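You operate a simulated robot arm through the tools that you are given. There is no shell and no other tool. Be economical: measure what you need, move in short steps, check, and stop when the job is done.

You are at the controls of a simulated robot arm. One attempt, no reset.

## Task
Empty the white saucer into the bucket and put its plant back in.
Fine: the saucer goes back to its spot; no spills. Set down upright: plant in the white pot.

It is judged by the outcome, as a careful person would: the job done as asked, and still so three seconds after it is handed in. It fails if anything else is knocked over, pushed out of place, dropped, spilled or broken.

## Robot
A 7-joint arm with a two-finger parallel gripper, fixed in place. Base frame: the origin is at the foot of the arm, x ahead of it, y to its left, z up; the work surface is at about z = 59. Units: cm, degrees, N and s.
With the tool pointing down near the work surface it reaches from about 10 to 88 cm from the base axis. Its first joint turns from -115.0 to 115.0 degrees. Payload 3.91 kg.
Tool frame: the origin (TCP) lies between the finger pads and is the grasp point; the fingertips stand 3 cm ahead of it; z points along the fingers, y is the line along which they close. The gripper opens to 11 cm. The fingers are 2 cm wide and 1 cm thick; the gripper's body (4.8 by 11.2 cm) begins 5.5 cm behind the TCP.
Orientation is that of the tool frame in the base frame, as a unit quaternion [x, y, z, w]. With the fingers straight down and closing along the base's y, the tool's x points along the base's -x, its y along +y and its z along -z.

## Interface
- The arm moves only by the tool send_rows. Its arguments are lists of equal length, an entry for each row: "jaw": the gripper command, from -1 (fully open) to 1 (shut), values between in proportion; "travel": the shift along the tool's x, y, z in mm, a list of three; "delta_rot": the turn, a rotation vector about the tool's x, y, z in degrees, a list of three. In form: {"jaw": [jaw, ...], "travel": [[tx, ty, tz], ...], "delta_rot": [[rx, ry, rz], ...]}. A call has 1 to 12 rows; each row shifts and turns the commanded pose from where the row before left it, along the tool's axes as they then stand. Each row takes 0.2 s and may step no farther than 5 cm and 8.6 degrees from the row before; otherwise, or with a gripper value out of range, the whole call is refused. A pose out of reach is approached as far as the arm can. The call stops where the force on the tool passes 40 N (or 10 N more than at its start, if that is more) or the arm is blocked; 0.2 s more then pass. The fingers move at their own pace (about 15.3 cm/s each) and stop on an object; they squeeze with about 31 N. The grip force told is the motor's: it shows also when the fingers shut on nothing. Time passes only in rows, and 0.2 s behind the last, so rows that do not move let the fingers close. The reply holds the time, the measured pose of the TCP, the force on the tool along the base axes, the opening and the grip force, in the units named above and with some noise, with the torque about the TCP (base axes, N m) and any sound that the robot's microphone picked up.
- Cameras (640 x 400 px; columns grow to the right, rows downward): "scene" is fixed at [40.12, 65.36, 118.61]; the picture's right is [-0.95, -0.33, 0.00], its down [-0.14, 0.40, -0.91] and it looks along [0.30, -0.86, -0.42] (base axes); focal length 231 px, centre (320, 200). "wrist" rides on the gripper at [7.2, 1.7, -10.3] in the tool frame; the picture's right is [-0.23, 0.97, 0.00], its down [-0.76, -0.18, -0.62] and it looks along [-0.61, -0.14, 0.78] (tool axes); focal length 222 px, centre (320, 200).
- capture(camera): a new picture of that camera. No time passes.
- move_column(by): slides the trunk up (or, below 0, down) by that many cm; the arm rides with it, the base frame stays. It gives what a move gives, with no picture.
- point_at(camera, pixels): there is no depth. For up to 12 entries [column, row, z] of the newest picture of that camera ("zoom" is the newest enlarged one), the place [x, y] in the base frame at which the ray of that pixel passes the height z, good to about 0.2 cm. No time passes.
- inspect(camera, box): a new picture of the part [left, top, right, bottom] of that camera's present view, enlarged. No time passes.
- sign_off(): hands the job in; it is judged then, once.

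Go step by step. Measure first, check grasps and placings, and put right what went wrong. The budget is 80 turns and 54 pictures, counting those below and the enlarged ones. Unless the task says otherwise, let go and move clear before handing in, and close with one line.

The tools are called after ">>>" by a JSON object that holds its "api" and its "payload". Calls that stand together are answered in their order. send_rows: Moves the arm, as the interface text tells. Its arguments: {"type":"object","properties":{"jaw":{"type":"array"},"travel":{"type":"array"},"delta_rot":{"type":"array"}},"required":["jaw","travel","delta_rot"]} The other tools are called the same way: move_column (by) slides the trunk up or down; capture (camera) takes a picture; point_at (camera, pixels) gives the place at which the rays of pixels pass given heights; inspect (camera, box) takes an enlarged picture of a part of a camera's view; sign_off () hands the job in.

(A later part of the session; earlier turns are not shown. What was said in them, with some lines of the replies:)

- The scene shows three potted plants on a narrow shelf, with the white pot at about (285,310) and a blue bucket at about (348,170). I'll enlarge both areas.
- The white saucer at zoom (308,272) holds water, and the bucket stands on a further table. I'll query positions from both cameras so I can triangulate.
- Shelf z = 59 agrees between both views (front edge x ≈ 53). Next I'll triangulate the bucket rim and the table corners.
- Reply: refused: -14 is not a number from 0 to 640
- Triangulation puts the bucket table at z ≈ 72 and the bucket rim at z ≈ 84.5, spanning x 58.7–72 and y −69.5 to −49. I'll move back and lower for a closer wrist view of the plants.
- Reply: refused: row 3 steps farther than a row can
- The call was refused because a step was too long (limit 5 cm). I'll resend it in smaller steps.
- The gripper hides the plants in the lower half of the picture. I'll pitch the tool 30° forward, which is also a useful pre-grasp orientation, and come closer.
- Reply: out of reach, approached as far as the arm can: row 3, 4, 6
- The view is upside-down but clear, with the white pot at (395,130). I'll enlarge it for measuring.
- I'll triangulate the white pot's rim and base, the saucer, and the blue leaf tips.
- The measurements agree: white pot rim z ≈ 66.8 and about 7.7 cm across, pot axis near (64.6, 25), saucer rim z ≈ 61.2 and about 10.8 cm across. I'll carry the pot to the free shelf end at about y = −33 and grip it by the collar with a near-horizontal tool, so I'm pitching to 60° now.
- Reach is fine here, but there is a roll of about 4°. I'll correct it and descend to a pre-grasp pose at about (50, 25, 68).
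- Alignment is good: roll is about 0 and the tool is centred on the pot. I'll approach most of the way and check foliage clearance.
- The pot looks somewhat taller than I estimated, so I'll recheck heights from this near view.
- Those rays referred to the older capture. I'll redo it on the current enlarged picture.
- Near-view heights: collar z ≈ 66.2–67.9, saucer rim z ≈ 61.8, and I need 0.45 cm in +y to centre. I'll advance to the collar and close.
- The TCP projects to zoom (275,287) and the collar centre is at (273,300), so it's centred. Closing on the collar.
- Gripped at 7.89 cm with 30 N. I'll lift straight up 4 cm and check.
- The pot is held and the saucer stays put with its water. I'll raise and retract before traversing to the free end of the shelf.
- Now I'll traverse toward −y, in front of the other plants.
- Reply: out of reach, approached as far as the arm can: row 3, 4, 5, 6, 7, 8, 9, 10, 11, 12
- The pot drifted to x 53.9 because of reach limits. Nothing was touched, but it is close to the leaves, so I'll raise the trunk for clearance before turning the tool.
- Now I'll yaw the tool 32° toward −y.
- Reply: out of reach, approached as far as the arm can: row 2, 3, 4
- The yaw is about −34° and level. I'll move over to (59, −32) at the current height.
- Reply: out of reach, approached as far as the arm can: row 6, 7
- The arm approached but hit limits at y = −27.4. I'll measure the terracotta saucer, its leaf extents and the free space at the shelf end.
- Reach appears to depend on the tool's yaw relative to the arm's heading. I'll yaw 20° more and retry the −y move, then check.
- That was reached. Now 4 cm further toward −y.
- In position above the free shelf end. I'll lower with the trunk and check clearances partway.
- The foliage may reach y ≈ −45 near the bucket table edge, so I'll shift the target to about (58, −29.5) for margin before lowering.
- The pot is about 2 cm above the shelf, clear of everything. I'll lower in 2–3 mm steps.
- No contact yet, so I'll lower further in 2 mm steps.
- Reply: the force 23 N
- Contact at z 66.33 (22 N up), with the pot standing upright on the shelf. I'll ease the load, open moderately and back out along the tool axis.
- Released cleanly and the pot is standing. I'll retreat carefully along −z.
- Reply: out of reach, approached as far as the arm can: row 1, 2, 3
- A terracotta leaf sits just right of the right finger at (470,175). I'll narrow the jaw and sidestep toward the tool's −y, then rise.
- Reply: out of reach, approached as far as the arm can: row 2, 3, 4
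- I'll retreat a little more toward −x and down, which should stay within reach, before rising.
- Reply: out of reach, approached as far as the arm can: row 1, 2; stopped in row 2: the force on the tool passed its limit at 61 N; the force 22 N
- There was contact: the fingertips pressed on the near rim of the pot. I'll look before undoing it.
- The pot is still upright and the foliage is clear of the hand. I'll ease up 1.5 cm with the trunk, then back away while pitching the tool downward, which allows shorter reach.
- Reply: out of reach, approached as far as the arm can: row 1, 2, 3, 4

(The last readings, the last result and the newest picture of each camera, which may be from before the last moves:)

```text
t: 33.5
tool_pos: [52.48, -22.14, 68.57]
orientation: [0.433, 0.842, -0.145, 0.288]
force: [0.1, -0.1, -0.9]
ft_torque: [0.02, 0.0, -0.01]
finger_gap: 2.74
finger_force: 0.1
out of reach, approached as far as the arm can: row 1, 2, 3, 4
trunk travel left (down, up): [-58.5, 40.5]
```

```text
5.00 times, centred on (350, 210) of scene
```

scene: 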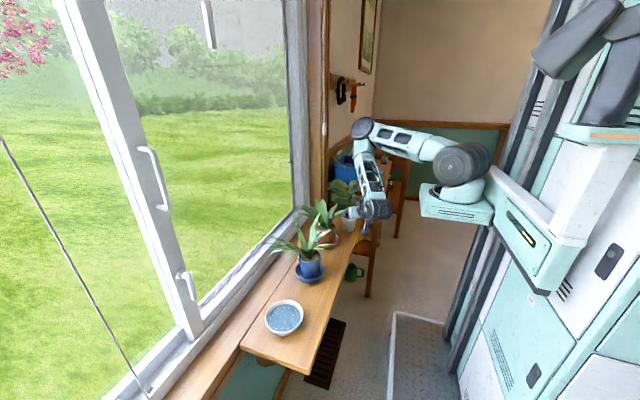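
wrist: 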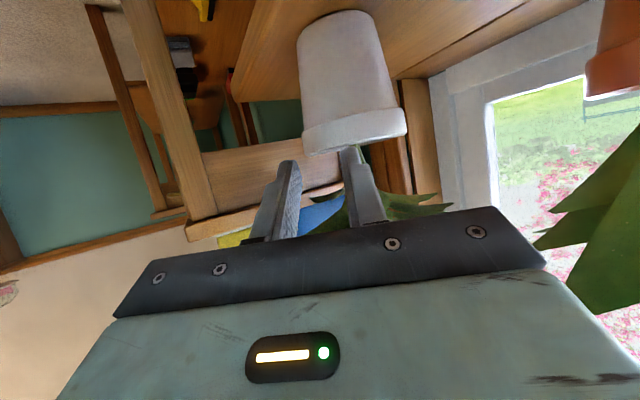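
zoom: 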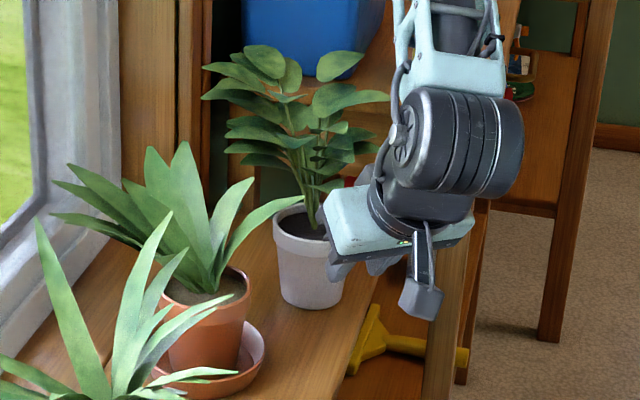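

The hand is now clear of the pot. Raising the trunk.

>>> {"api": "move_column", "payload": {"by": 22}}

>>> {"api": "inspect", "payload": {"camera": "scene", "box": [250, 160, 390, 350]}}

```text
t: 35.9
tool_pos: [52.6, -22.19, 90.45]
orientation: [0.432, 0.842, -0.146, 0.289]
force: [-0.6, -0.6, 0.1]
ft_torque: [-0.02, 0.0, -0.01]
finger_gap: 2.76
finger_force: 0.0
trunk travel left (down, up): [-80.5, 18.5]
```

```text
2.11 times, centred on (320, 255) of scene
```

zoom: 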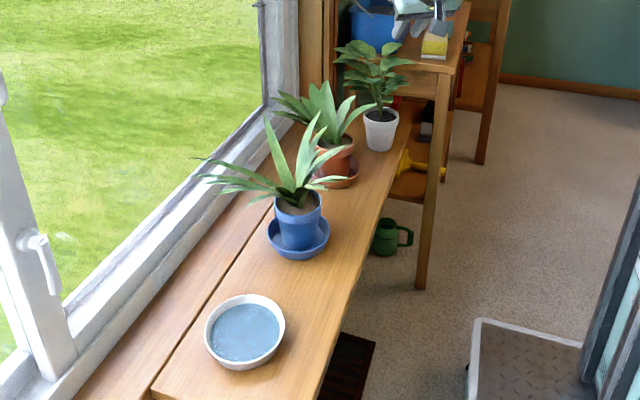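

All plants are fine, and the saucer with water sits at zoom (245,332). I'll measure its rim now.

>>> {"api": "inspect", "payload": {"camera": "scene", "box": [254, 290, 314, 345]}}

```text
7.27 times, centred on (284, 318) of scene
```

zoom: 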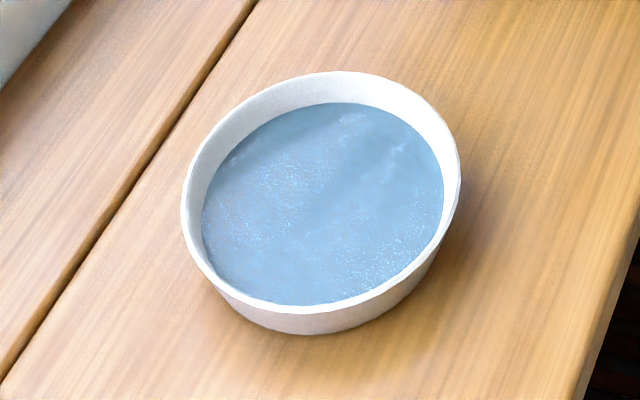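

>>> {"api": "point_at", "payload": {"camera": "zoom", "pixels": [[181, 205, 61.8], [461, 175, 61.8], [335, 70, 61.8], [305, 314, 61.8], [190, 190, 61.8], [450, 190, 61.8], [400, 88, 61.8], [240, 296, 61.8], [300, 335, 59], [203, 215, 60.8], [443, 190, 60.8], [225, 130, 61.8]]}}

```text
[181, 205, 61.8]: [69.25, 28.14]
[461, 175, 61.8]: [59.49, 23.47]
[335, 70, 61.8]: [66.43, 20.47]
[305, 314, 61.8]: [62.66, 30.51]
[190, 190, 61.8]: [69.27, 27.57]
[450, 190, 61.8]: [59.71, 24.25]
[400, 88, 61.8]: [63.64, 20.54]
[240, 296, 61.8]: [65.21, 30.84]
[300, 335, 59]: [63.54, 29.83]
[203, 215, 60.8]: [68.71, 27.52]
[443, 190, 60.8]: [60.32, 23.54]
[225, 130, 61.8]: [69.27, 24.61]
```

The saucer rim is about 10.7 cm across, centred near (64.4, 25.7), with tapered walls. I'll go back toward it, turning the tool to yaw 0 first.

>>> {"api": "send_rows", "payload": {"jaw": [0.5, 0.5, 0.5, 0.5, 0.5, 0.5, 0.5, 0.5, 0.5, 0.5, 0.5, 0.5], "travel": [[0, 0, 0], [0, 0, 0], [0, 0, 0], [0, 0, 0], [0, 0, 0], [0, 0, 0], [0, 0, 0], [0, 45, 0], [0, 45, 0], [0, 45, 0], [0, 45, 0], [0, 45, 0]], "delta_rot": [[-4.72, 0, -6.09], [-4.72, 0, -6.09], [-4.72, 0, -6.09], [-4.72, 0, -6.09], [-4.72, 0, -6.09], [-4.72, 0, -6.09], [-4.72, 0, -6.09], [0, 0, 0], [0, 0, 0], [0, 0, 0], [0, 0, 0], [0, 0, 0]]}}

```text
t: 38.5
tool_pos: [57.34, -0.17, 89.61]
orientation: [0.038, 0.948, -0.005, 0.315]
force: [0.4, -1.1, -0.3]
ft_torque: [0.04, -0.01, 0.0]
finger_gap: 2.76
finger_force: 0.2
out of reach, approached as far as the arm can: row 1, 2, 3, 4, 5, 8, 9
trunk travel left (down, up): [-80.5, 18.5]
```

>>> {"api": "send_rows", "payload": {"jaw": [0.5, 0.5, 0.5, 0.5, 0.5, 0.5, 0.5, 0.5, 0.5, 0.5], "travel": [[12.3, 33, -8.6], [12.3, 33, -8.6], [12.3, 33, -8.6], [12.3, 33, -8.6], [12.3, 33, -8.6], [12.3, 33, -8.6], [0, 0, 0], [0, 0, 0], [0, 0, 0], [0, 0, 0]], "delta_rot": [[0, 0, 0], [0, 0, 0], [0, 0, 0], [0, 0, 0], [0, 0, 0], [0, 0, 0], [0, -8, 0], [0, -8, 0], [0, -7, 0], [0, 0, 0]]}}

>>> {"api": "move_column", "payload": {"by": -21}}

>>> {"api": "capture", "payload": {"camera": "wrist"}}

```text
t: 40.6
tool_pos: [49.99, 20.4, 89.35]
orientation: [0.036, 0.867, -0.013, 0.497]
force: [0.0, 0.1, 0.1]
ft_torque: [0.0, 0.01, -0.03]
finger_gap: 2.74
finger_force: 0.0
trunk travel left (down, up): [-80.5, 18.5]
```

```text
t: 42.9
tool_pos: [50.06, 20.26, 68.34]
orientation: [0.035, 0.867, -0.012, 0.496]
force: [0.2, -0.7, -0.2]
ft_torque: [-0.02, 0.01, -0.03]
finger_gap: 2.74
finger_force: 0.1
trunk travel left (down, up): [-59.5, 39.5]
```

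```text
15 pictures are left
```

wrist: 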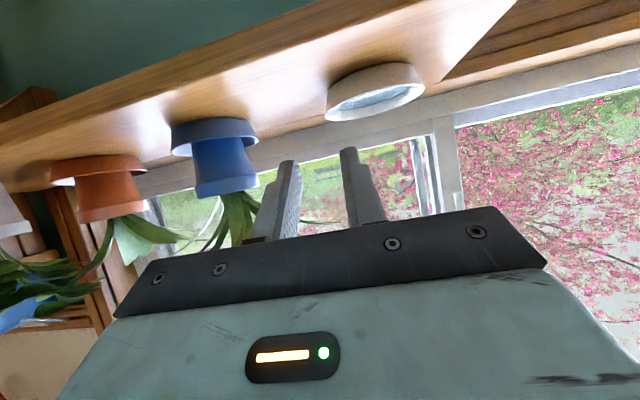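

>>> {"api": "inspect", "payload": {"camera": "wrist", "box": [315, 45, 440, 135]}}

```text
4.44 times, centred on (378, 90) of wrist
```

zoom: 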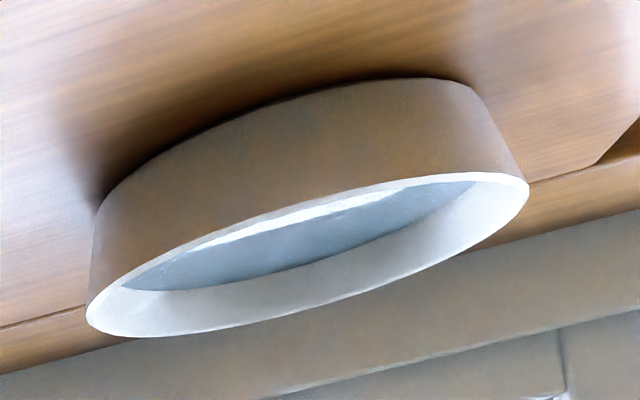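

The saucer is about 2.5 cm tall with walls leaning out about 17°. I'll get its rim coordinates from this view for cross-checking.

>>> {"api": "point_at", "payload": {"camera": "zoom", "pixels": [[87, 315, 61.5], [528, 185, 61.5], [300, 203, 61.5], [150, 337, 61.5], [100, 200, 59], [475, 85, 59], [290, 103, 59], [87, 315, 61.2], [528, 185, 61.2], [300, 203, 61.2], [87, 315, 61.8], [528, 185, 61.8]]}}

```text
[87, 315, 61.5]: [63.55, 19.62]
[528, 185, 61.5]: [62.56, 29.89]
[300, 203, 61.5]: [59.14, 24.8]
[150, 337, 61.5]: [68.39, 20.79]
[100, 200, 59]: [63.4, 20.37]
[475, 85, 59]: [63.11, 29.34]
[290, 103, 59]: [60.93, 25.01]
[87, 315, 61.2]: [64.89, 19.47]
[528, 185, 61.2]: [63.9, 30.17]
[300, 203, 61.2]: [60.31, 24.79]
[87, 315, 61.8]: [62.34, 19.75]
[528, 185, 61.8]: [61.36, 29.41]
```

Cross-check: rim z ≈ 61.2, centre ≈ (64.7, 25.0), wall lean about 18°. I'll pinch the −y rim wall with the tool near-vertical (pitch 15°) and rolled 18° to match the wall, so I'm orienting now.

>>> {"api": "send_rows", "payload": {"jaw": [0.6, 0.6, 0.6, 0.6, 0.6, 0.6, 0.6, 0.6, 0.6, 0.6, 0.6], "travel": [[0, 0, 0], [0, 0, 0], [0, 0, 0], [0, 0, 0], [0, 0, 0], [0, 0, 0], [0, 0, 0], [0, 0, 0], [0, 0, 0], [0, 0, 0], [0, 0, 0]], "delta_rot": [[0, 7.5, 0], [0, 7.5, 0], [0, 7.5, 0], [0, 7.5, 0], [0, 7.5, 0], [0, 7.5, 0], [-0.96, 0, -3.57], [-5.8, 0, 1.55], [-5.8, 0, 1.55], [-5.8, 0, 1.55], [0, 0, 0]]}}

```text
t: 45.3
tool_pos: [49.99, 20.2, 68.31]
orientation: [0.026, 0.978, 0.162, 0.127]
force: [-1.2, -0.9, 0.2]
ft_torque: [-0.04, 0.01, -0.01]
finger_gap: 2.2
finger_force: 0.0
trunk travel left (down, up): [-59.5, 39.5]
```

The orientation is as planned. I'll move to the pre-grasp 6 cm back along the approach line.

>>> {"api": "send_rows", "payload": {"jaw": [0.6, 0.6, 0.6, 0.6, 0.6], "travel": [[-30.8, -6.2, 5.9], [-30.8, -6.2, 5.9], [-30.8, -6.2, 5.9], [-30.8, -6.2, 5.9], [0, 0, 0]], "delta_rot": [[0, 0, 0], [0, 0, 0], [0, 0, 0], [0, 0, 0], [0, 0, 0]]}}

>>> {"api": "capture", "payload": {"camera": "wrist"}}

>>> {"api": "inspect", "payload": {"camera": "scene", "box": [240, 220, 360, 350]}}

```text
t: 46.5
tool_pos: [62.63, 17.73, 68.44]
orientation: [0.027, 0.978, 0.162, 0.128]
force: [0.1, -0.1, -0.5]
ft_torque: [-0.06, -0.02, -0.03]
finger_gap: 2.21
finger_force: 0.0
trunk travel left (down, up): [-59.5, 39.5]
```

```text
13 pictures are left
```

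wrist: 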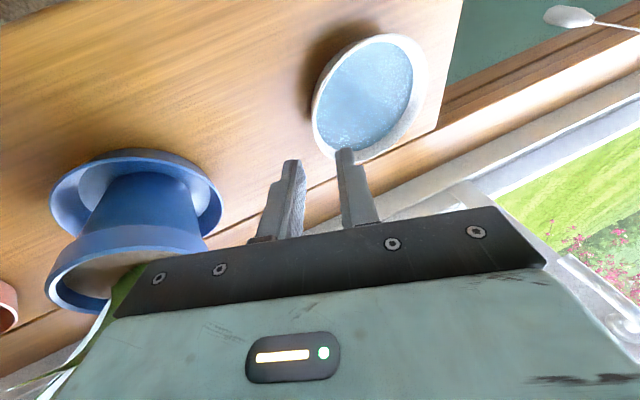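

```text
3.08 times, centred on (300, 285) of scene
```

zoom: 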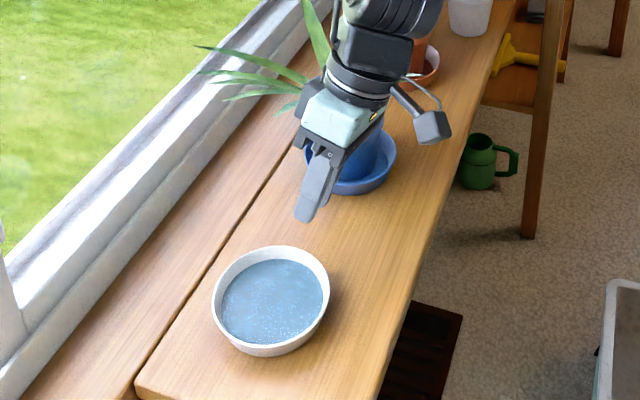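

The fingers straddle the −y side of the saucer as intended. I'll verify the rim from this nearer view.

>>> {"api": "point_at", "payload": {"camera": "wrist", "pixels": [[313, 110, 61.2], [429, 75, 61.2], [385, 34, 61.2], [355, 162, 61.2], [313, 110, 61.5], [429, 75, 61.5], [385, 34, 61.5], [355, 162, 61.5], [318, 75, 61.2], [316, 135, 61.2]]}}

```text
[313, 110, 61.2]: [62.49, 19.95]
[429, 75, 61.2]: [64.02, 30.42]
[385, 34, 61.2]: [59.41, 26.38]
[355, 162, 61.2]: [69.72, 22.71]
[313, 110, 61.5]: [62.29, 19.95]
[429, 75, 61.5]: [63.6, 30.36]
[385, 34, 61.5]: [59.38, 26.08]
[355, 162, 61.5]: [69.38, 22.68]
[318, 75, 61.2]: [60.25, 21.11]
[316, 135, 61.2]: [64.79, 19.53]
```

Fit confirms centre (64.7, 25.0) and R ≈ 5.45. I'll shift 4 mm toward −y and descend along the tool axis to z ≈ 63.1.

>>> {"api": "send_rows", "payload": {"jaw": [0.6, 0.6, 0.6, 0.6, 0.6, 0.6, 0.6], "travel": [[0, -4.3, 0], [0, 0, 14], [0, 0, 14], [0, 0, 12], [0, 0, 10], [0, 0, 7], [0, 0, 0]], "delta_rot": [[0, 0, 0], [0, 0, 0], [0, 0, 0], [0, 0, 0], [0, 0, 0], [0, 0, 0], [0, 0, 0]]}}

>>> {"api": "inspect", "payload": {"camera": "wrist", "box": [220, 40, 460, 240]}}

```text
t: 48.1
tool_pos: [63.83, 18.87, 62.73]
orientation: [0.027, 0.978, 0.162, 0.126]
force: [0.8, 0.4, 0.0]
ft_torque: [-0.04, 0.02, 0.01]
finger_gap: 2.18
finger_force: 0.1
trunk travel left (down, up): [-59.5, 39.5]
```

```text
2.00 times, centred on (340, 140) of wrist
```

zoom: 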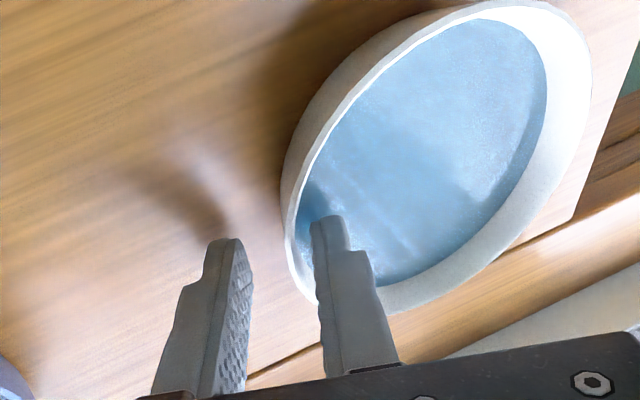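

No contact, and the fingers straddle the wall, but off-centre by about 3.5 mm. I'll shift +y and close gradually.

>>> {"api": "send_rows", "payload": {"jaw": [0.6, 0.6, 0.7, 0.78, 0.84, 0.9, 1, 1, 1], "travel": [[0, 3.5, 0], [0, 0, 0], [0, 0, 0], [0, 0, 0], [0, 0, 0], [0, 0, 0], [0, 0, 0], [0, 0, 0], [0, 0, 0]], "delta_rot": [[0, 0, 0], [0, 0, 0], [0, 0, 0], [0, 0, 0], [0, 0, 0], [0, 0, 0], [0, 0, 0], [0, 0, 0], [0, 0, 0]]}}

>>> {"api": "inspect", "payload": {"camera": "wrist", "box": [220, 40, 460, 240]}}

```text
t: 50.1
tool_pos: [63.87, 19.2, 63.12]
orientation: [0.027, 0.978, 0.161, 0.127]
force: [0.4, 0.7, 0.1]
ft_torque: [-0.07, 0.0, -0.04]
finger_gap: 0.62
finger_force: 31.4
trunk travel left (down, up): [-59.5, 39.5]
```

```text
2.00 times, centred on (340, 140) of wrist
```

zoom: 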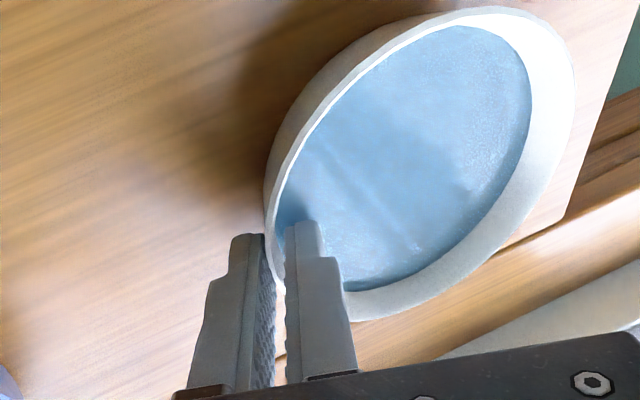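

Pinched with a 0.62 cm gap at 31 N, and I'll record this grasp pose for the return. Lifting 1.2 cm gently and checking level.

>>> {"api": "send_rows", "payload": {"jaw": [1, 1, 1, 1, 1], "travel": [[-0.72, 0.97, -2.74], [-0.72, 0.97, -2.74], [-0.72, 0.97, -2.74], [-0.72, 0.97, -2.74], [0, 0, 0]], "delta_rot": [[0, 0, 0], [0, 0, 0], [0, 0, 0], [0, 0, 0], [0, 0, 0]]}}

>>> {"api": "inspect", "payload": {"camera": "scene", "box": [250, 270, 330, 340]}}

```text
t: 51.3
tool_pos: [63.92, 19.2, 64.27]
orientation: [0.027, 0.978, 0.161, 0.128]
force: [0.7, 0.1, -0.7]
ft_torque: [0.01, 0.0, 0.01]
finger_gap: 0.61
finger_force: 31.1
trunk travel left (down, up): [-59.5, 39.5]
```

```text
5.71 times, centred on (290, 305) of scene
```

zoom: 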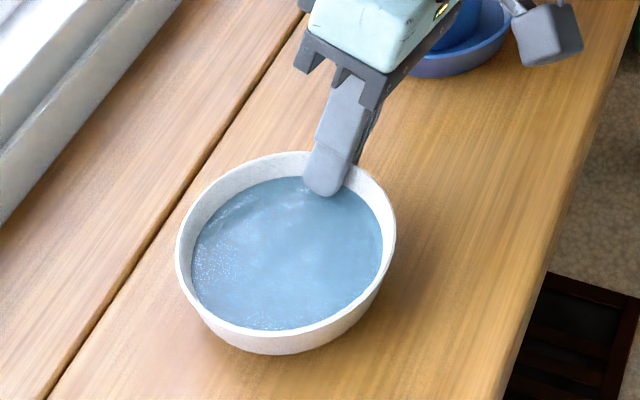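

The saucer is lifted and level: top and bottom rim both shifted up about 4 px, and the water is intact. Raising the trunk to clear the plants.

>>> {"api": "move_column", "payload": {"by": 10}}

>>> {"api": "move_column", "payload": {"by": 23}}

```text
t: 52.6
tool_pos: [63.97, 19.25, 74.16]
orientation: [0.027, 0.978, 0.161, 0.127]
force: [0.6, 0.0, -0.5]
ft_torque: [-0.06, 0.0, 0.03]
finger_gap: 0.62
finger_force: 30.7
trunk travel left (down, up): [-69.5, 29.5]
```

```text
t: 55.0
tool_pos: [63.86, 19.28, 97.27]
orientation: [0.027, 0.978, 0.162, 0.127]
force: [0.4, 0.6, -0.8]
ft_torque: [-0.05, 0.0, 0.0]
finger_gap: 0.61
finger_force: 31.1
trunk travel left (down, up): [-92.5, 6.5]
```

Carrying height reached. I'll swing on an arc about the base with the tool heading following, so the saucer stays level. This is the first 29°.

>>> {"api": "send_rows", "payload": {"jaw": [1, 1, 1, 1, 1, 1, 1, 1, 1, 1, 1, 1], "travel": [[-5, -13.2, -3.3], [-10.1, -26.4, -6.7], [-10.1, -26.4, -6.7], [-10.1, -26.4, -6.7], [-10.1, -26.4, -6.7], [-10.1, -26.4, -6.7], [-10.1, -26.4, -6.7], [-10.1, -26.4, -6.7], [-10.1, -26.4, -6.7], [-10.1, -26.4, -6.7], [-10.1, -26.4, -6.7], [-5, -13.2, -3.3]], "delta_rot": [[0.3, -0.4, 1.14], [0.6, -0.81, 2.285], [0.6, -0.81, 2.285], [0.6, -0.81, 2.285], [0.6, -0.81, 2.285], [0.6, -0.81, 2.285], [0.6, -0.81, 2.285], [0.6, -0.81, 2.285], [0.6, -0.81, 2.285], [0.6, -0.81, 2.285], [0.6, -0.81, 2.285], [0.3, -0.4, 1.14]]}}

>>> {"api": "capture", "payload": {"camera": "scene"}}

```text
t: 57.6
tool_pos: [65.52, -12.4, 97.15]
orientation: [0.258, 0.944, 0.127, 0.162]
force: [-0.1, 0.6, -1.4]
ft_torque: [-0.06, 0.02, 0.02]
finger_gap: 0.61
finger_force: 30.4
trunk travel left (down, up): [-92.5, 6.5]
```

```text
8 pictures are left
```

scene: 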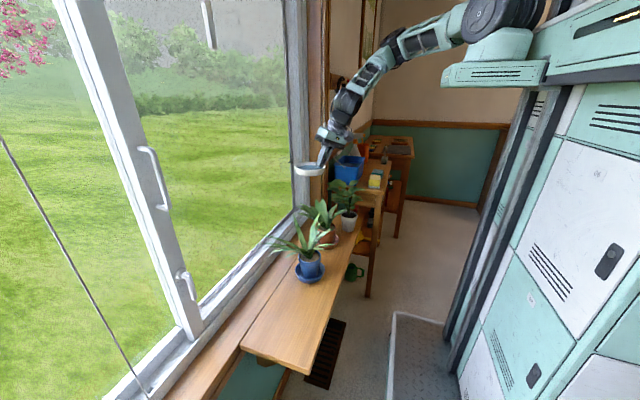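

The arc works and the saucer looks level at (310,170). I'll continue 33° toward the bucket.

>>> {"api": "send_rows", "payload": {"jaw": [1, 1, 1, 1, 1, 1, 1, 1, 1, 1, 1, 1], "travel": [[-6, -15.9, -4], [-12.1, -31.7, -8], [-12.1, -31.7, -8], [-12.1, -31.7, -8], [-12.1, -31.7, -8], [-12.1, -31.7, -8], [-12.1, -31.7, -8], [-12.1, -31.7, -8], [-12.1, -31.7, -8], [-12.1, -31.7, -8], [-12.1, -31.7, -8], [-6, -15.9, -4]], "delta_rot": [[0.36, -0.485, 1.37], [0.72, -0.97, 2.74], [0.72, -0.97, 2.74], [0.72, -0.97, 2.74], [0.72, -0.97, 2.74], [0.72, -0.97, 2.74], [0.72, -0.97, 2.74], [0.72, -0.97, 2.74], [0.72, -0.97, 2.74], [0.72, -0.97, 2.74], [0.72, -0.97, 2.74], [0.36, -0.485, 1.37]]}}

```text
t: 60.2
tool_pos: [48.44, -46.22, 97.45]
orientation: [0.515, 0.832, 0.075, 0.192]
force: [0.4, -0.2, -0.8]
ft_torque: [0.0, 0.05, 0.01]
finger_gap: 0.59
finger_force: 31.2
trunk travel left (down, up): [-92.5, 6.5]
```

At heading −44° and still level. I'll extend radially so that the pour point is over the bucket.

>>> {"api": "send_rows", "payload": {"jaw": [1, 1, 1, 1, 1, 1, 1], "travel": [[-15.4, 3, 5.1], [-30.8, 6, 10.3], [-30.8, 6, 10.3], [-30.8, 6, 10.3], [-30.8, 6, 10.3], [-15.4, 3, 5.1], [0, 0, 0]], "delta_rot": [[0, 0, 0], [0, 0, 0], [0, 0, 0], [0, 0, 0], [0, 0, 0], [0, 0, 0], [0, 0, 0]]}}

>>> {"api": "inspect", "payload": {"camera": "scene", "box": [310, 110, 400, 190]}}

>>> {"api": "capture", "payload": {"camera": "wrist"}}

```text
t: 61.9
tool_pos: [58.83, -58.76, 97.21]
orientation: [0.515, 0.832, 0.075, 0.191]
force: [0.2, 0.3, -1.0]
ft_torque: [-0.01, 0.05, 0.01]
finger_gap: 0.57
finger_force: 31.4
trunk travel left (down, up): [-92.5, 6.5]
```

```text
5.00 times, centred on (355, 150) of scene
```

zoom: 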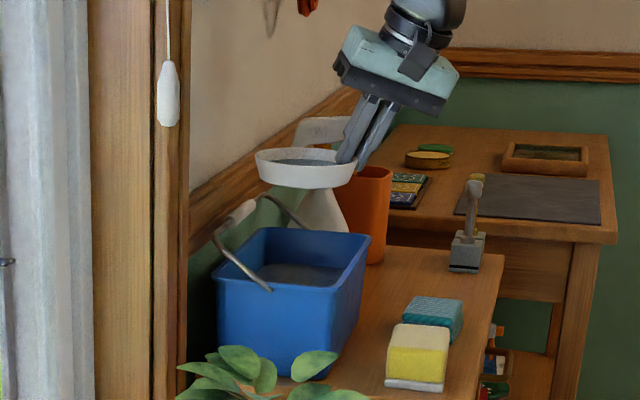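

```text
6 pictures are left
```

wrist: 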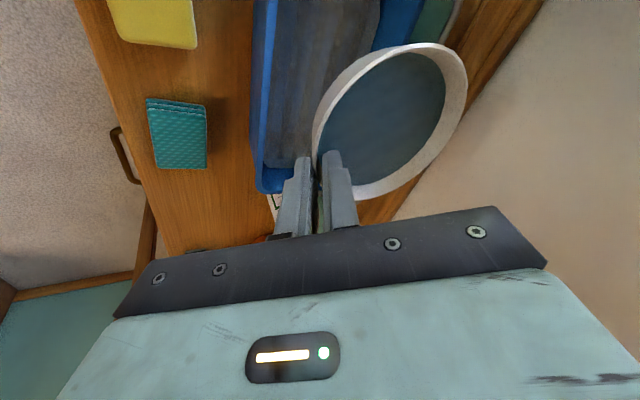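

The saucer is level above the bucket area. I'll measure the bucket rim in this closer wrist view against the planned pour point.

>>> {"api": "point_at", "payload": {"camera": "wrist", "pixels": [[258, 190, 84.5], [257, 60, 84.5], [254, 2, 84.5], [430, 10, 84.5], [265, 160, 80], [375, 40, 84.5], [258, 190, 82], [257, 60, 82], [430, 10, 82], [313, 130, 95.5], [467, 80, 95.5], [415, 43, 95.5]]}}

>>> {"api": "point_at", "payload": {"camera": "zoom", "pixels": [[213, 278, 84.5], [337, 298, 84.5], [371, 237, 84.5], [250, 229, 84.5], [213, 278, 82], [337, 298, 82], [371, 237, 82], [250, 229, 82]]}}

```text
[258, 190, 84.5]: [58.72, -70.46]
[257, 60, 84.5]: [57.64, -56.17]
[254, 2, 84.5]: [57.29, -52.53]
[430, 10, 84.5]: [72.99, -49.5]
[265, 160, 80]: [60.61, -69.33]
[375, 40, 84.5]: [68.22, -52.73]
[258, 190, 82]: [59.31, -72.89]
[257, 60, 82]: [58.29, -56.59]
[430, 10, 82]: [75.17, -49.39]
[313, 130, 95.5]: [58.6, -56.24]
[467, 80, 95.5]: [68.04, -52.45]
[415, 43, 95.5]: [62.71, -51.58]
```

```text
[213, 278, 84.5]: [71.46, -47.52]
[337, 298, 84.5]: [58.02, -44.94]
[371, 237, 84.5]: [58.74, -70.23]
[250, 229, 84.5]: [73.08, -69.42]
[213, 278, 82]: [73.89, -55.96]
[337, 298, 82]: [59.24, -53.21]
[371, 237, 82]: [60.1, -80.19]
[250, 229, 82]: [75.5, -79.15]
```

The bucket rim spans x 58–72.5 and y −70 to −46, so the pour point (63, −55) is well inside. I'll tilt slowly about the horizontal grip axis, first 48°.

>>> {"api": "send_rows", "payload": {"jaw": [1, 1, 1, 1, 1, 1, 1, 1, 1, 1, 1, 1], "travel": [[0, 0, 0], [0, 0, 0], [0, 0, 0], [0, 0, 0], [0, 0, 0], [0, 0, 0], [0, 0, 0], [0, 0, 0], [0, 0, 0], [0, 0, 0], [0, 0, 0], [0, 0, 0]], "delta_rot": [[-0.46, -3.76, -1.26], [-0.46, -3.76, -1.26], [-0.46, -3.76, -1.26], [-0.46, -3.76, -1.26], [-0.46, -3.76, -1.26], [-0.46, -3.76, -1.26], [-0.46, -3.76, -1.26], [-0.46, -3.76, -1.26], [-0.46, -3.76, -1.26], [-0.46, -3.76, -1.26], [-0.46, -3.76, -1.26], [-0.46, -3.76, -1.26]]}}

```text
t: 64.5
tool_pos: [58.92, -58.71, 97.41]
orientation: [0.384, 0.75, -0.115, 0.527]
force: [0.6, -0.2, -1.1]
ft_torque: [0.02, 0.04, -0.02]
finger_gap: 0.61
finger_force: 31.2
trunk travel left (down, up): [-92.5, 6.5]
```

>>> {"api": "send_rows", "payload": {"jaw": [1, 1, 1, 1, 1, 1, 1, 1, 1, 1, 1, 1], "travel": [[0, 0, 0], [0, 0, 0], [0, 0, 0], [0, 0, 0], [0, 0, 0], [0, 0, 0], [0, 0, 0], [0, 0, 0], [0, 0, 0], [0, 0, 0], [0, 0, 0], [0, 0, 0]], "delta_rot": [[-0.46, -3.76, -1.26], [-0.46, -3.76, -1.26], [-0.46, -3.76, -1.26], [-0.46, -3.76, -1.26], [-0.46, -3.76, -1.26], [-0.46, -3.76, -1.26], [-0.46, -3.76, -1.26], [-0.46, -3.76, -1.26], [-0.46, -3.76, -1.26], [-0.46, -3.76, -1.26], [-0.46, -3.76, -1.26], [0, 0, 0]]}}

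>>> {"api": "inspect", "payload": {"camera": "scene", "box": [310, 110, 400, 190]}}

```text
t: 67.0
tool_pos: [58.85, -58.74, 97.31]
orientation: [0.205, 0.56, -0.271, 0.756]
force: [0.5, -0.7, -0.4]
ft_torque: [0.01, 0.06, 0.0]
finger_gap: 0.56
finger_force: 31.0
trunk travel left (down, up): [-92.5, 6.5]
```

```text
5.00 times, centred on (355, 150) of scene
```

zoom: 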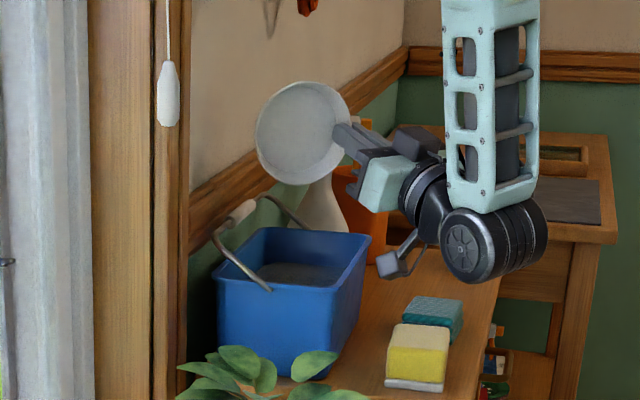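

The saucer is empty, with its white interior facing the camera. I'll hold briefly for drips, then bring it level again.

>>> {"api": "send_rows", "payload": {"jaw": [1, 1, 1, 1, 1, 1, 1, 1, 1, 1, 1, 1], "travel": [[0, 0, 0], [0, 0, 0], [0, 0, 0], [0, 0, 0], [0, 0, 0], [0, 0, 0], [0, 0, 0], [0, 0, 0], [0, 0, 0], [0, 0, 0], [0, 0, 0], [0, 0, 0]], "delta_rot": [[0, 0, 0], [0, 0, 0], [0, 0, 0], [0, 0, 0], [0.92, 7.52, 2.52], [0.92, 7.52, 2.52], [0.92, 7.52, 2.52], [0.92, 7.52, 2.52], [0.92, 7.52, 2.52], [0.92, 7.52, 2.52], [0.92, 7.52, 2.52], [0.92, 7.52, 2.52]]}}

>>> {"api": "send_rows", "payload": {"jaw": [1, 1, 1, 1, 1, 1, 1, 1, 1, 1, 1], "travel": [[0, 0, 0], [0, 0, 0], [0, 0, 0], [0, 0, 0], [15.4, -3, -5.1], [30.8, -6, -10.3], [30.8, -6, -10.3], [30.8, -6, -10.3], [30.8, -6, -10.3], [15.4, -3, -5.1], [0, 0, 0]], "delta_rot": [[0.92, 7.52, 2.52], [0.92, 7.52, 2.52], [0.92, 7.52, 2.52], [0.46, 3.76, 1.26], [0, 0, 0], [0, 0, 0], [0, 0, 0], [0, 0, 0], [0, 0, 0], [0, 0, 0], [0, 0, 0]]}}

```text
t: 69.7
tool_pos: [58.91, -58.68, 97.25]
orientation: [0.449, 0.802, -0.035, 0.393]
force: [1.0, 0.2, -1.1]
ft_torque: [0.02, 0.03, -0.01]
finger_gap: 0.59
finger_force: 30.8
trunk travel left (down, up): [-92.5, 6.5]
```

```text
t: 72.0
tool_pos: [48.36, -46.1, 97.39]
orientation: [0.515, 0.832, 0.075, 0.192]
force: [0.0, 0.1, 0.0]
ft_torque: [-0.04, 0.07, 0.0]
finger_gap: 0.56
finger_force: 31.0
trunk travel left (down, up): [-92.5, 6.5]
```

Level and retracted. Now I'll reverse the arc back toward the saucer's spot.

>>> {"api": "send_rows", "payload": {"jaw": [1, 1, 1, 1, 1, 1, 1, 1, 1, 1, 1, 1], "travel": [[6.8, 15.6, 3.72], [13.6, 31.2, 7.44], [13.6, 31.2, 7.44], [13.6, 31.2, 7.44], [13.6, 31.2, 7.44], [13.6, 31.2, 7.44], [13.6, 31.2, 7.44], [13.6, 31.2, 7.44], [13.6, 31.2, 7.44], [13.6, 31.2, 7.44], [13.6, 31.2, 7.44], [6.8, 15.6, 3.72]], "delta_rot": [[-0.36, 0.485, -1.37], [-0.72, 0.97, -2.74], [-0.72, 0.97, -2.74], [-0.72, 0.97, -2.74], [-0.72, 0.97, -2.74], [-0.72, 0.97, -2.74], [-0.72, 0.97, -2.74], [-0.72, 0.97, -2.74], [-0.72, 0.97, -2.74], [-0.72, 0.97, -2.74], [-0.72, 0.97, -2.74], [-0.36, 0.485, -1.37]]}}

>>> {"api": "send_rows", "payload": {"jaw": [1, 1, 1, 1, 1, 1, 1, 1, 1, 1, 1, 1], "travel": [[5.6, 13, 3.1], [11.25, 26.1, 6.25], [11.25, 26.1, 6.25], [11.25, 26.1, 6.25], [11.25, 26.1, 6.25], [11.25, 26.1, 6.25], [11.25, 26.1, 6.25], [11.25, 26.1, 6.25], [11.25, 26.1, 6.25], [11.25, 26.1, 6.25], [11.25, 26.1, 6.25], [5.6, 13, 3.1]], "delta_rot": [[-0.3, 0.4, -1.14], [-0.6, 0.81, -2.285], [-0.6, 0.81, -2.285], [-0.6, 0.81, -2.285], [-0.6, 0.81, -2.285], [-0.6, 0.81, -2.285], [-0.6, 0.81, -2.285], [-0.6, 0.81, -2.285], [-0.6, 0.81, -2.285], [-0.6, 0.81, -2.285], [-0.6, 0.81, -2.285], [-0.3, 0.4, -1.14]]}}

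```text
t: 74.7
tool_pos: [65.45, -12.49, 97.3]
orientation: [0.259, 0.944, 0.126, 0.162]
force: [-0.8, 0.0, -0.5]
ft_torque: [-0.02, 0.03, 0.01]
finger_gap: 0.57
finger_force: 31.2
trunk travel left (down, up): [-92.5, 6.5]
```

```text
t: 77.2
tool_pos: [63.82, 19.29, 97.45]
orientation: [0.026, 0.978, 0.162, 0.127]
force: [1.1, -0.7, -0.6]
ft_torque: [-0.04, 0.01, -0.01]
finger_gap: 0.57
finger_force: 31.4
trunk travel left (down, up): [-92.5, 6.5]
```

Back at the same pose within 1 mm. Lowering the trunk to just above the shelf.

>>> {"api": "move_column", "payload": {"by": -32.7}}

>>> {"api": "send_rows", "payload": {"jaw": [1, 1, 1, 1, 1], "travel": [[0.72, -0.97, 2.74], [0.48, -0.65, 1.83], [0.48, -0.65, 1.83], [0.36, -0.48, 1.37], [0, 0, 0]], "delta_rot": [[0, 0, 0], [0, 0, 0], [0, 0, 0], [0, 0, 0], [0, 0, 0]]}}

```text
t: 80.5
tool_pos: [63.98, 19.14, 64.62]
orientation: [0.027, 0.978, 0.162, 0.127]
force: [-0.8, 0.7, -0.6]
ft_torque: [-0.05, 0.03, 0.02]
finger_gap: 0.56
finger_force: 31.0
trunk travel left (down, up): [-59.8, 39.2]
```

```text
t: 81.7
tool_pos: [63.78, 19.17, 63.77]
orientation: [0.027, 0.978, 0.161, 0.127]
force: [0.2, -0.2, -0.6]
ft_torque: [-0.03, 0.0, 0.01]
finger_gap: 0.54
finger_force: 31.2
trunk travel left (down, up): [-59.8, 39.2]
```

>>> {"api": "send_rows", "payload": {"jaw": [1, 1, 1, 1], "travel": [[0.36, -0.48, 1.37], [0.36, -0.48, 1.37], [0.36, -0.48, 1.37], [0, 0, 0]], "delta_rot": [[0, 0, 0], [0, 0, 0], [0, 0, 0], [0, 0, 0]]}}

>>> {"api": "send_rows", "payload": {"jaw": [1, 1], "travel": [[0.24, -0.32, 0.91], [0, 0, 0]], "delta_rot": [[0, 0, 0], [0, 0, 0]]}}

```text
t: 82.7
tool_pos: [63.87, 19.3, 63.15]
orientation: [0.027, 0.978, 0.162, 0.127]
force: [-0.2, -0.1, 1.7]
ft_torque: [-0.05, -0.05, -0.01]
finger_gap: 0.58
finger_force: 31.0
trunk travel left (down, up): [-59.8, 39.2]
```

```text
t: 83.3
tool_pos: [63.95, 19.19, 63.27]
orientation: [0.027, 0.978, 0.161, 0.127]
force: [-0.3, -2.3, 7.2]
ft_torque: [0.03, -0.16, -0.08]
finger_gap: 0.58
finger_force: 31.1
trunk travel left (down, up): [-59.8, 39.2]
```

Contact at 7 N, at the original height. I'll release slowly and back out along the tool axis.

>>> {"api": "send_rows", "payload": {"jaw": [0.88, 0.82, 0.76, 0.7, 0.64, 0.64, 0.64, 0.64, 0.64, 0.64], "travel": [[0, 0, 0], [0, 0, 0], [0, 0, 0], [0, 0, 0], [0, 0, 0], [0, 0, -10], [0, 0, -20], [0, 0, -20], [0, 0, -20], [0, 0, 0]], "delta_rot": [[0, 0, 0], [0, 0, 0], [0, 0, 0], [0, 0, 0], [0, 0, 0], [0, 0, 0], [0, 0, 0], [0, 0, 0], [0, 0, 0], [0, 0, 0]]}}

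>>> {"api": "move_column", "payload": {"by": 20}}

>>> {"api": "inspect", "payload": {"camera": "scene", "box": [254, 290, 314, 345]}}

```text
t: 85.5
tool_pos: [62.02, 16.97, 69.68]
orientation: [0.027, 0.979, 0.16, 0.126]
force: [0.9, -0.4, -0.5]
ft_torque: [-0.01, -0.01, -0.03]
finger_gap: 1.96
finger_force: 0.0
trunk travel left (down, up): [-59.8, 39.2]
```

```text
t: 87.6
tool_pos: [61.93, 17.05, 89.73]
orientation: [0.027, 0.978, 0.162, 0.127]
force: [-0.3, -0.3, -0.1]
ft_torque: [-0.03, 0.02, -0.02]
finger_gap: 1.97
finger_force: 0.1
trunk travel left (down, up): [-79.8, 19.2]
```

```text
7.27 times, centred on (284, 318) of scene
```

zoom: 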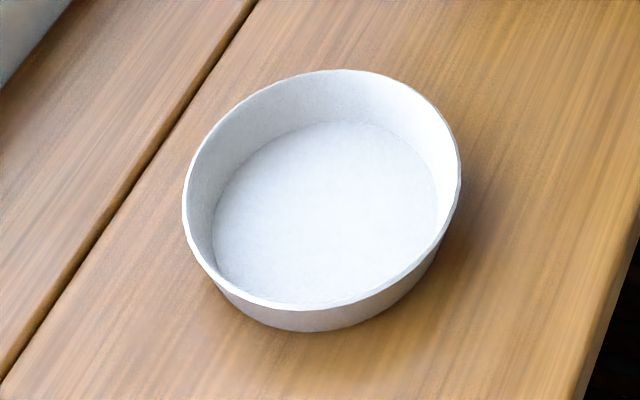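

The empty saucer sits within 1–2 px of its original place (rim 183–461 versus 181–461), and nothing spilled. Now I'll go for the pot: undo the roll, retract and arc back.

>>> {"api": "send_rows", "payload": {"jaw": [0.5, 0.5, 0.5, 0.5, 0.5, 0.5], "travel": [[0, 0, 0], [0, 0, 0], [0, 0, 0], [38.6, -11, -10.3], [38.6, -11, -10.3], [0, 0, 0]], "delta_rot": [[6.0, 0, -1.6], [6.0, 0, -1.6], [6.0, 0, -1.6], [0, 0, 0], [0, 0, 0], [0, 0, 0]]}}

>>> {"api": "send_rows", "payload": {"jaw": [0.5, 0.5, 0.5, 0.5, 0.5, 0.5, 0.5, 0.5, 0.5, 0.5], "travel": [[-8.7, -38.1, 2.3], [-8.7, -38.1, 2.3], [-8.7, -38.1, 2.3], [-8.7, -38.1, 2.3], [-8.7, -38.1, 2.3], [-8.7, -38.1, 2.3], [-8.7, -38.1, 2.3], [-8.7, -38.1, 2.3], [-8.7, -38.1, 2.3], [0, 0, 0]], "delta_rot": [[1.03, 0, 3.86], [1.03, 0, 3.86], [1.03, 0, 3.86], [1.03, 0, 3.86], [1.03, 0, 3.86], [1.03, 0, 3.86], [1.03, 0, 3.86], [1.03, 0, 3.86], [1.03, 0, 3.86], [0, 0, 0]]}}

```text
t: 89.0
tool_pos: [54.06, 14.95, 89.76]
orientation: [0.006, 0.992, 0.0, 0.128]
force: [0.5, 0.0, 0.1]
ft_torque: [0.01, -0.02, -0.01]
finger_gap: 2.76
finger_force: 0.1
trunk travel left (down, up): [-79.8, 19.2]
```

```text
t: 91.2
tool_pos: [52.03, -19.75, 89.76]
orientation: [0.311, 0.942, -0.04, 0.121]
force: [-0.7, 0.3, -0.7]
ft_torque: [0.01, 0.03, 0.0]
finger_gap: 2.74
finger_force: 0.1
trunk travel left (down, up): [-79.8, 19.2]
```

Now I'll descend 12 cm with the arm, complete the yaw, and start pitching for the pot grasp.

>>> {"api": "send_rows", "payload": {"jaw": [0.5, 0.5, 0.5, 0.5, 0.5, 0.5, 0.5, 0.5, 0.5, 0.5, 0.5, 0.5], "travel": [[7.6, 0, 29], [7.6, 0, 29], [7.6, 0, 29], [7.6, 0, 29], [0, 0, 0], [0, 0, 0], [0, 0, 0], [0, 0, 0], [0, 0, 0], [0, 0, 0], [0, 0, 0], [0, 0, 0]], "delta_rot": [[0, 0, 0], [0, 0, 0], [0, 0, 0], [0, 0, 0], [1.5, 0, 5.63], [1.5, 0, 5.63], [1.5, 0, 5.63], [0, -7.6, 0], [0, -7.6, 0], [0, -7.6, 0], [0, -7.6, 0], [0, -7.6, 0]]}}

```text
t: 93.8
tool_pos: [52.13, -19.6, 77.66]
orientation: [0.407, 0.798, -0.203, 0.396]
force: [0.3, -0.1, -0.2]
ft_torque: [-0.04, 0.0, 0.05]
finger_gap: 2.77
finger_force: 0.0
trunk travel left (down, up): [-79.8, 19.2]
```

All reached. I'll finish the pitch and move to about 8.5 cm short of the pot on the approach line, then look.

>>> {"api": "send_rows", "payload": {"jaw": [0.5, 0.5, 0.5, 0.5, 0.5], "travel": [[0, 0, 0], [14.8, -3.3, 23.3], [14.8, -3.3, 23.3], [14.8, -3.3, 23.3], [0, 0, 0]], "delta_rot": [[0, -7.6, 0], [0, 0, 0], [0, 0, 0], [0, 0, 0], [0, 0, 0]]}}

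>>> {"api": "capture", "payload": {"camera": "wrist"}}

```text
t: 95.0
tool_pos: [53.51, -23.66, 70.13]
orientation: [0.392, 0.771, -0.228, 0.447]
force: [-0.3, -0.9, 0.1]
ft_torque: [-0.01, 0.01, 0.01]
finger_gap: 2.7
finger_force: 0.0
trunk travel left (down, up): [-79.8, 19.2]
```

```text
3 pictures are left
```

wrist: 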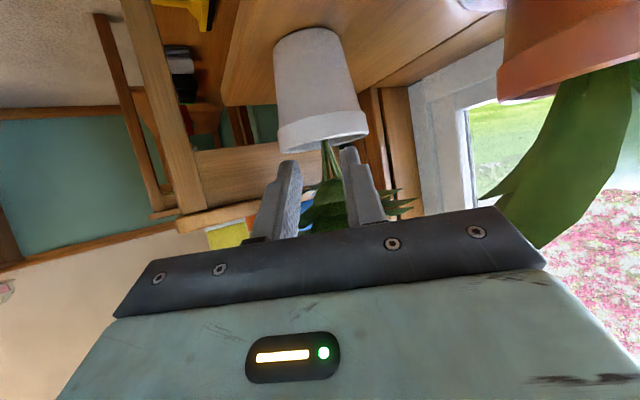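

The pot stands ahead with its collar centred at about (323,133), and the leaf is clear of the narrowed jaw. I'll locate the pot precisely.

>>> {"api": "point_at", "payload": {"camera": "wrist", "pixels": [[278, 146, 67.4], [369, 130, 67.4], [325, 148, 67.4], [278, 133, 66], [366, 113, 66], [322, 123, 66], [274, 50, 59], [338, 32, 59], [300, 31, 59]]}}

```text
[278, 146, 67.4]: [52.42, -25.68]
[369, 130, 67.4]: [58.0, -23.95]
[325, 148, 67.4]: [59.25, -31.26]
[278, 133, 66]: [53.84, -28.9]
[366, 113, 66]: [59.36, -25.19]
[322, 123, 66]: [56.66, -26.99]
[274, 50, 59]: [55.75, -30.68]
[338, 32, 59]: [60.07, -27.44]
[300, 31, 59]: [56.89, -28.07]
```

The pot is still at about (58, −29.3), and I need +3.5 mm laterally. I'll open the jaw, shift and advance to the collar.

>>> {"api": "send_rows", "payload": {"jaw": [0.2, -0.3, -0.65, -0.65, -0.65, -0.65, -0.65, -0.65, -0.65], "travel": [[0, 3.5, 0], [0, 0, 0], [0, 0, 0], [-0.5, 0, 18], [-0.5, 0, 18], [-0.5, 0, 18], [-0.5, 0, 15], [-0.2, 0, 12], [0, 0, 0]], "delta_rot": [[0, 0, 0], [0, 0, 0], [0, 0, 0], [0, 0, 0], [0, 0, 0], [0, 0, 0], [0, 0, 0], [0, 0, 0], [0, 0, 0]]}}

```text
t: 97.0
tool_pos: [58.16, -28.88, 66.58]
orientation: [0.392, 0.771, -0.228, 0.447]
force: [-0.1, 0.3, 0.3]
ft_torque: [0.0, 0.01, 0.01]
finger_gap: 9.06
finger_force: 0.0
trunk travel left (down, up): [-79.8, 19.2]
```

In place with no contact, so I'm closing on the collar.

>>> {"api": "send_rows", "payload": {"jaw": [-0.5, -0.4, -0.3, 0, 1, 1, 1], "travel": [[0, 0, 0], [0, 0, 0], [0, 0, 0], [0, 0, 0], [0, 0, 0], [0, 0, 0], [0, 0, 0]], "delta_rot": [[0, 0, 0], [0, 0, 0], [0, 0, 0], [0, 0, 0], [0, 0, 0], [0, 0, 0], [0, 0, 0]]}}

```text
t: 98.6
tool_pos: [58.0, -28.91, 66.55]
orientation: [0.392, 0.771, -0.229, 0.447]
force: [-0.5, -0.4, -0.3]
ft_torque: [-0.02, -0.02, -0.03]
finger_gap: 7.91
finger_force: 31.1
trunk travel left (down, up): [-79.8, 19.2]
```

Gripped at the same 7.91 cm collar width. Lifting straight up with the trunk.

>>> {"api": "move_column", "payload": {"by": 3}}

>>> {"api": "move_column", "payload": {"by": 16}}

```text
t: 99.4
tool_pos: [57.94, -29.07, 69.63]
orientation: [0.392, 0.771, -0.228, 0.446]
force: [0.5, -0.1, -2.8]
ft_torque: [0.04, 0.02, 0.01]
finger_gap: 7.93
finger_force: 30.8
trunk travel left (down, up): [-82.8, 16.2]
```

```text
t: 101.2
tool_pos: [58.0, -29.01, 85.64]
orientation: [0.393, 0.771, -0.229, 0.447]
force: [-0.3, 0.0, -3.2]
ft_torque: [0.03, 0.01, -0.04]
finger_gap: 7.92
finger_force: 31.0
trunk travel left (down, up): [-98.8, 0.2]
```

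The pot is lifted and stable (about 3 N). I'll raise further and retract in front of the plants.

>>> {"api": "send_rows", "payload": {"jaw": [1, 1, 1, 1, 1], "travel": [[-8.6, -9.2, -25.3], [-8.6, -9.2, -25.3], [-8.6, -9.2, -25.3], [-8.6, -9.2, -25.3], [0, 0, 0]], "delta_rot": [[0, 0, 0], [0, 0, 0], [0, 0, 0], [0, 0, 0], [0, 0, 0]]}}

```text
t: 102.4
tool_pos: [51.08, -25.39, 93.68]
orientation: [0.392, 0.771, -0.229, 0.447]
force: [-0.1, 0.4, -3.1]
ft_torque: [0.02, 0.04, -0.02]
finger_gap: 7.94
finger_force: 30.7
trunk travel left (down, up): [-98.8, 0.2]
```

That is reachable with no drift. Arc back 48° to the saucer's bearing.

>>> {"api": "send_rows", "payload": {"jaw": [1, 1, 1, 1, 1, 1, 1, 1, 1, 1, 1, 1], "travel": [[9.73, 34.66, -17.07], [9.73, 34.66, -17.07], [9.73, 34.66, -17.07], [9.73, 34.66, -17.07], [9.73, 34.66, -17.07], [9.73, 34.66, -17.07], [9.73, 34.66, -17.07], [9.73, 34.66, -17.07], [9.73, 34.66, -17.07], [9.73, 34.66, -17.07], [9.73, 34.66, -17.07], [9.73, 34.66, -17.07]], "delta_rot": [[-3.47, 0, -1.98], [-3.47, 0, -1.98], [-3.47, 0, -1.98], [-3.47, 0, -1.98], [-3.47, 0, -1.98], [-3.47, 0, -1.98], [-3.47, 0, -1.98], [-3.47, 0, -1.98], [-3.47, 0, -1.98], [-3.47, 0, -1.98], [-3.47, 0, -1.98], [-3.47, 0, -1.98]]}}

```text
t: 105.0
tool_pos: [52.74, 20.89, 93.55]
orientation: [0.045, 0.864, -0.027, 0.501]
force: [0.9, -0.3, -3.0]
ft_torque: [0.05, -0.02, 0.03]
finger_gap: 7.94
finger_force: 31.1
trunk travel left (down, up): [-98.8, 0.2]
```

The arc finished accurately. I'll correct the yaw by 6°, shift to y = 25, then lower in front of the saucer before moving in.

>>> {"api": "send_rows", "payload": {"jaw": [1, 1, 1, 1], "travel": [[0, 0, 0], [0, 20, 0], [0, 20, 0], [0, 0, 0]], "delta_rot": [[-5.2, 0, -3.0], [0, 0, 0], [0, 0, 0], [0, 0, 0]]}}

>>> {"api": "move_column", "payload": {"by": -21}}

```text
t: 106.0
tool_pos: [52.97, 24.97, 93.52]
orientation: [0.0, 0.865, -0.001, 0.502]
force: [-0.4, 1.2, -3.1]
ft_torque: [0.0, 0.02, -0.01]
finger_gap: 7.91
finger_force: 31.3
trunk travel left (down, up): [-98.8, 0.2]
```

```text
t: 108.3
tool_pos: [52.9, 25.0, 72.48]
orientation: [0.0, 0.865, -0.001, 0.501]
force: [0.7, -0.2, -2.8]
ft_torque: [0.01, 0.03, 0.01]
finger_gap: 7.91
finger_force: 30.9
trunk travel left (down, up): [-77.8, 21.2]
```

Moving forward over the saucer at z 72.5.

>>> {"api": "send_rows", "payload": {"jaw": [1, 1, 1, 1, 1], "travel": [[-14.3, 0, 25], [-14.3, 0, 25], [-14.3, 0, 25], [-14.3, 0, 25], [0, 0, 0]], "delta_rot": [[0, 0, 0], [0, 0, 0], [0, 0, 0], [0, 0, 0], [0, 0, 0]]}}

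>>> {"api": "inspect", "payload": {"camera": "wrist", "box": [200, 0, 480, 240]}}

```text
t: 109.5
tool_pos: [64.4, 25.07, 72.39]
orientation: [0.0, 0.865, -0.001, 0.501]
force: [1.0, 0.3, -3.4]
ft_torque: [-0.01, 0.05, -0.01]
finger_gap: 7.91
finger_force: 31.3
trunk travel left (down, up): [-77.8, 21.2]
```

```text
1.67 times, centred on (340, 120) of wrist
```

zoom: 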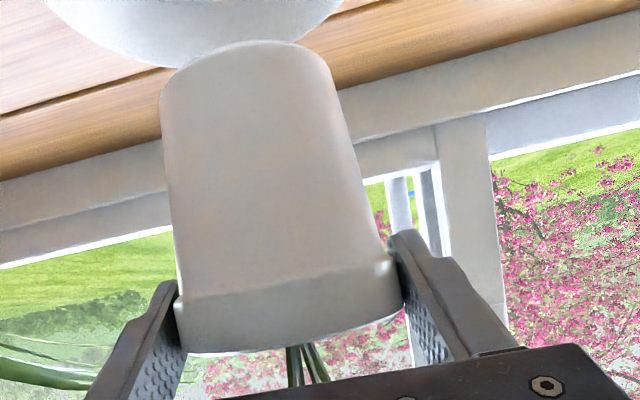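

The pot hangs upright above the saucer at the top of the picture. I'll check that the base centre lines up with the saucer centre (64.7, 25.0).

>>> {"api": "point_at", "payload": {"camera": "zoom", "pixels": [[162, 95, 65.1], [332, 75, 65.1], [240, 41, 65.1], [240, 41, 65.4], [170, 66, 61.2]]}}

```text
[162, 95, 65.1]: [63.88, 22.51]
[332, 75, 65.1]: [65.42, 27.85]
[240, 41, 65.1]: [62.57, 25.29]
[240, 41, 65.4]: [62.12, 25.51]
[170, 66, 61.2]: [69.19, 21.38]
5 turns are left
```

Aligned: base centre ≈ (64.8, 25.2). Lowering into the saucer, slowing at the end.

>>> {"api": "send_rows", "payload": {"jaw": [1, 1, 1, 1, 1, 1, 1, 1, 1, 1, 1], "travel": [[8.68, 0, 4.97], [8.68, 0, 4.97], [8.68, 0, 4.97], [8.68, 0, 4.97], [3.47, 0, 1.99], [3.47, 0, 1.99], [1.74, 0, 0.99], [1.74, 0, 0.99], [1.74, 0, 0.99], [0.87, 0, 0.5], [0, 0, 0]], "delta_rot": [[0, 0, 0], [0, 0, 0], [0, 0, 0], [0, 0, 0], [0, 0, 0], [0, 0, 0], [0, 0, 0], [0, 0, 0], [0, 0, 0], [0, 0, 0], [0, 0, 0]]}}

```text
t: 111.9
tool_pos: [64.42, 25.0, 67.06]
orientation: [0.002, 0.864, -0.001, 0.503]
force: [0.6, -0.6, 9.7]
ft_torque: [-0.01, -0.06, 0.0]
finger_gap: 7.9
finger_force: 30.8
trunk travel left (down, up): [-77.8, 21.2]
4 turns are left
```

Contact (9.7 N up) at z 67.06, so the pot is seated in the saucer. Releasing slowly and backing straight out.

>>> {"api": "send_rows", "payload": {"jaw": [0, -0.45, -0.6, -0.75, -0.75, -0.75, -0.75, -0.75, -0.75, -0.75, -0.75, -0.75], "travel": [[0, 0, 0], [0, 0, 0], [0, 0, 0], [0, 0, 0], [0, 0, 0], [0, 0, -15], [0, 0, -20], [0, 0, -20], [0, 0, -20], [0, 0, -20], [0, 0, -20], [0, 0, 0]], "delta_rot": [[0, 0, 0], [0, 0, 0], [0, 0, 0], [0, 0, 0], [0, 0, 0], [0, 0, 0], [0, 0, 0], [0, 0, 0], [0, 0, 0], [0, 0, 0], [0, 0, 0], [0, 0, 0]]}}

>>> {"api": "capture", "payload": {"camera": "scene"}}

```text
t: 114.5
tool_pos: [54.23, 24.93, 72.71]
orientation: [-0.001, 0.865, 0.0, 0.501]
force: [0.1, -0.4, -0.5]
ft_torque: [-0.02, 0.02, 0.0]
finger_gap: 9.64
finger_force: 0.0
trunk travel left (down, up): [-77.8, 21.2]
```

```text
1 pictures are left
3 turns are left
```

scene: 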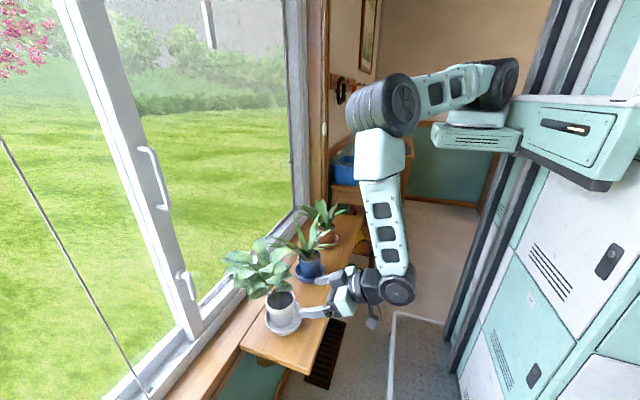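

The pot stands upright in its saucer at (283,315), the other plants are undisturbed, and the hand is clear. I'll take a last close look.

>>> {"api": "inspect", "payload": {"camera": "scene", "box": [220, 230, 340, 350]}}

```text
3.33 times, centred on (280, 290) of scene
2 turns are left
```

zoom: 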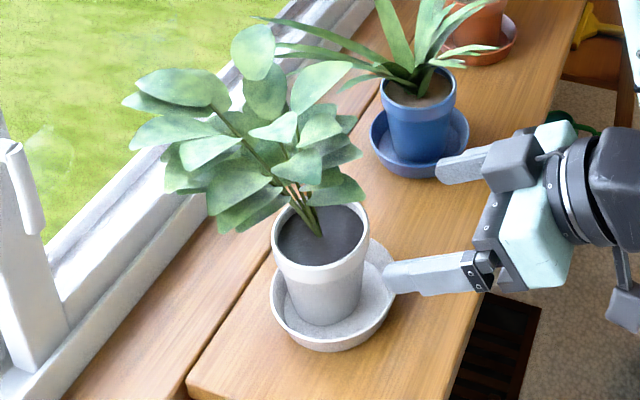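

The pot stands upright in the empty saucer at zoom (320,280), and the hand is clear. Handing in.

>>> {"api": "sign_off", "payload": {}}

```text
The job is handed in.
```

I emptied the white saucer into the bucket, put it back on its spot and set the white-potted plant upright in it; the last pictures show no spills and nothing else moved.
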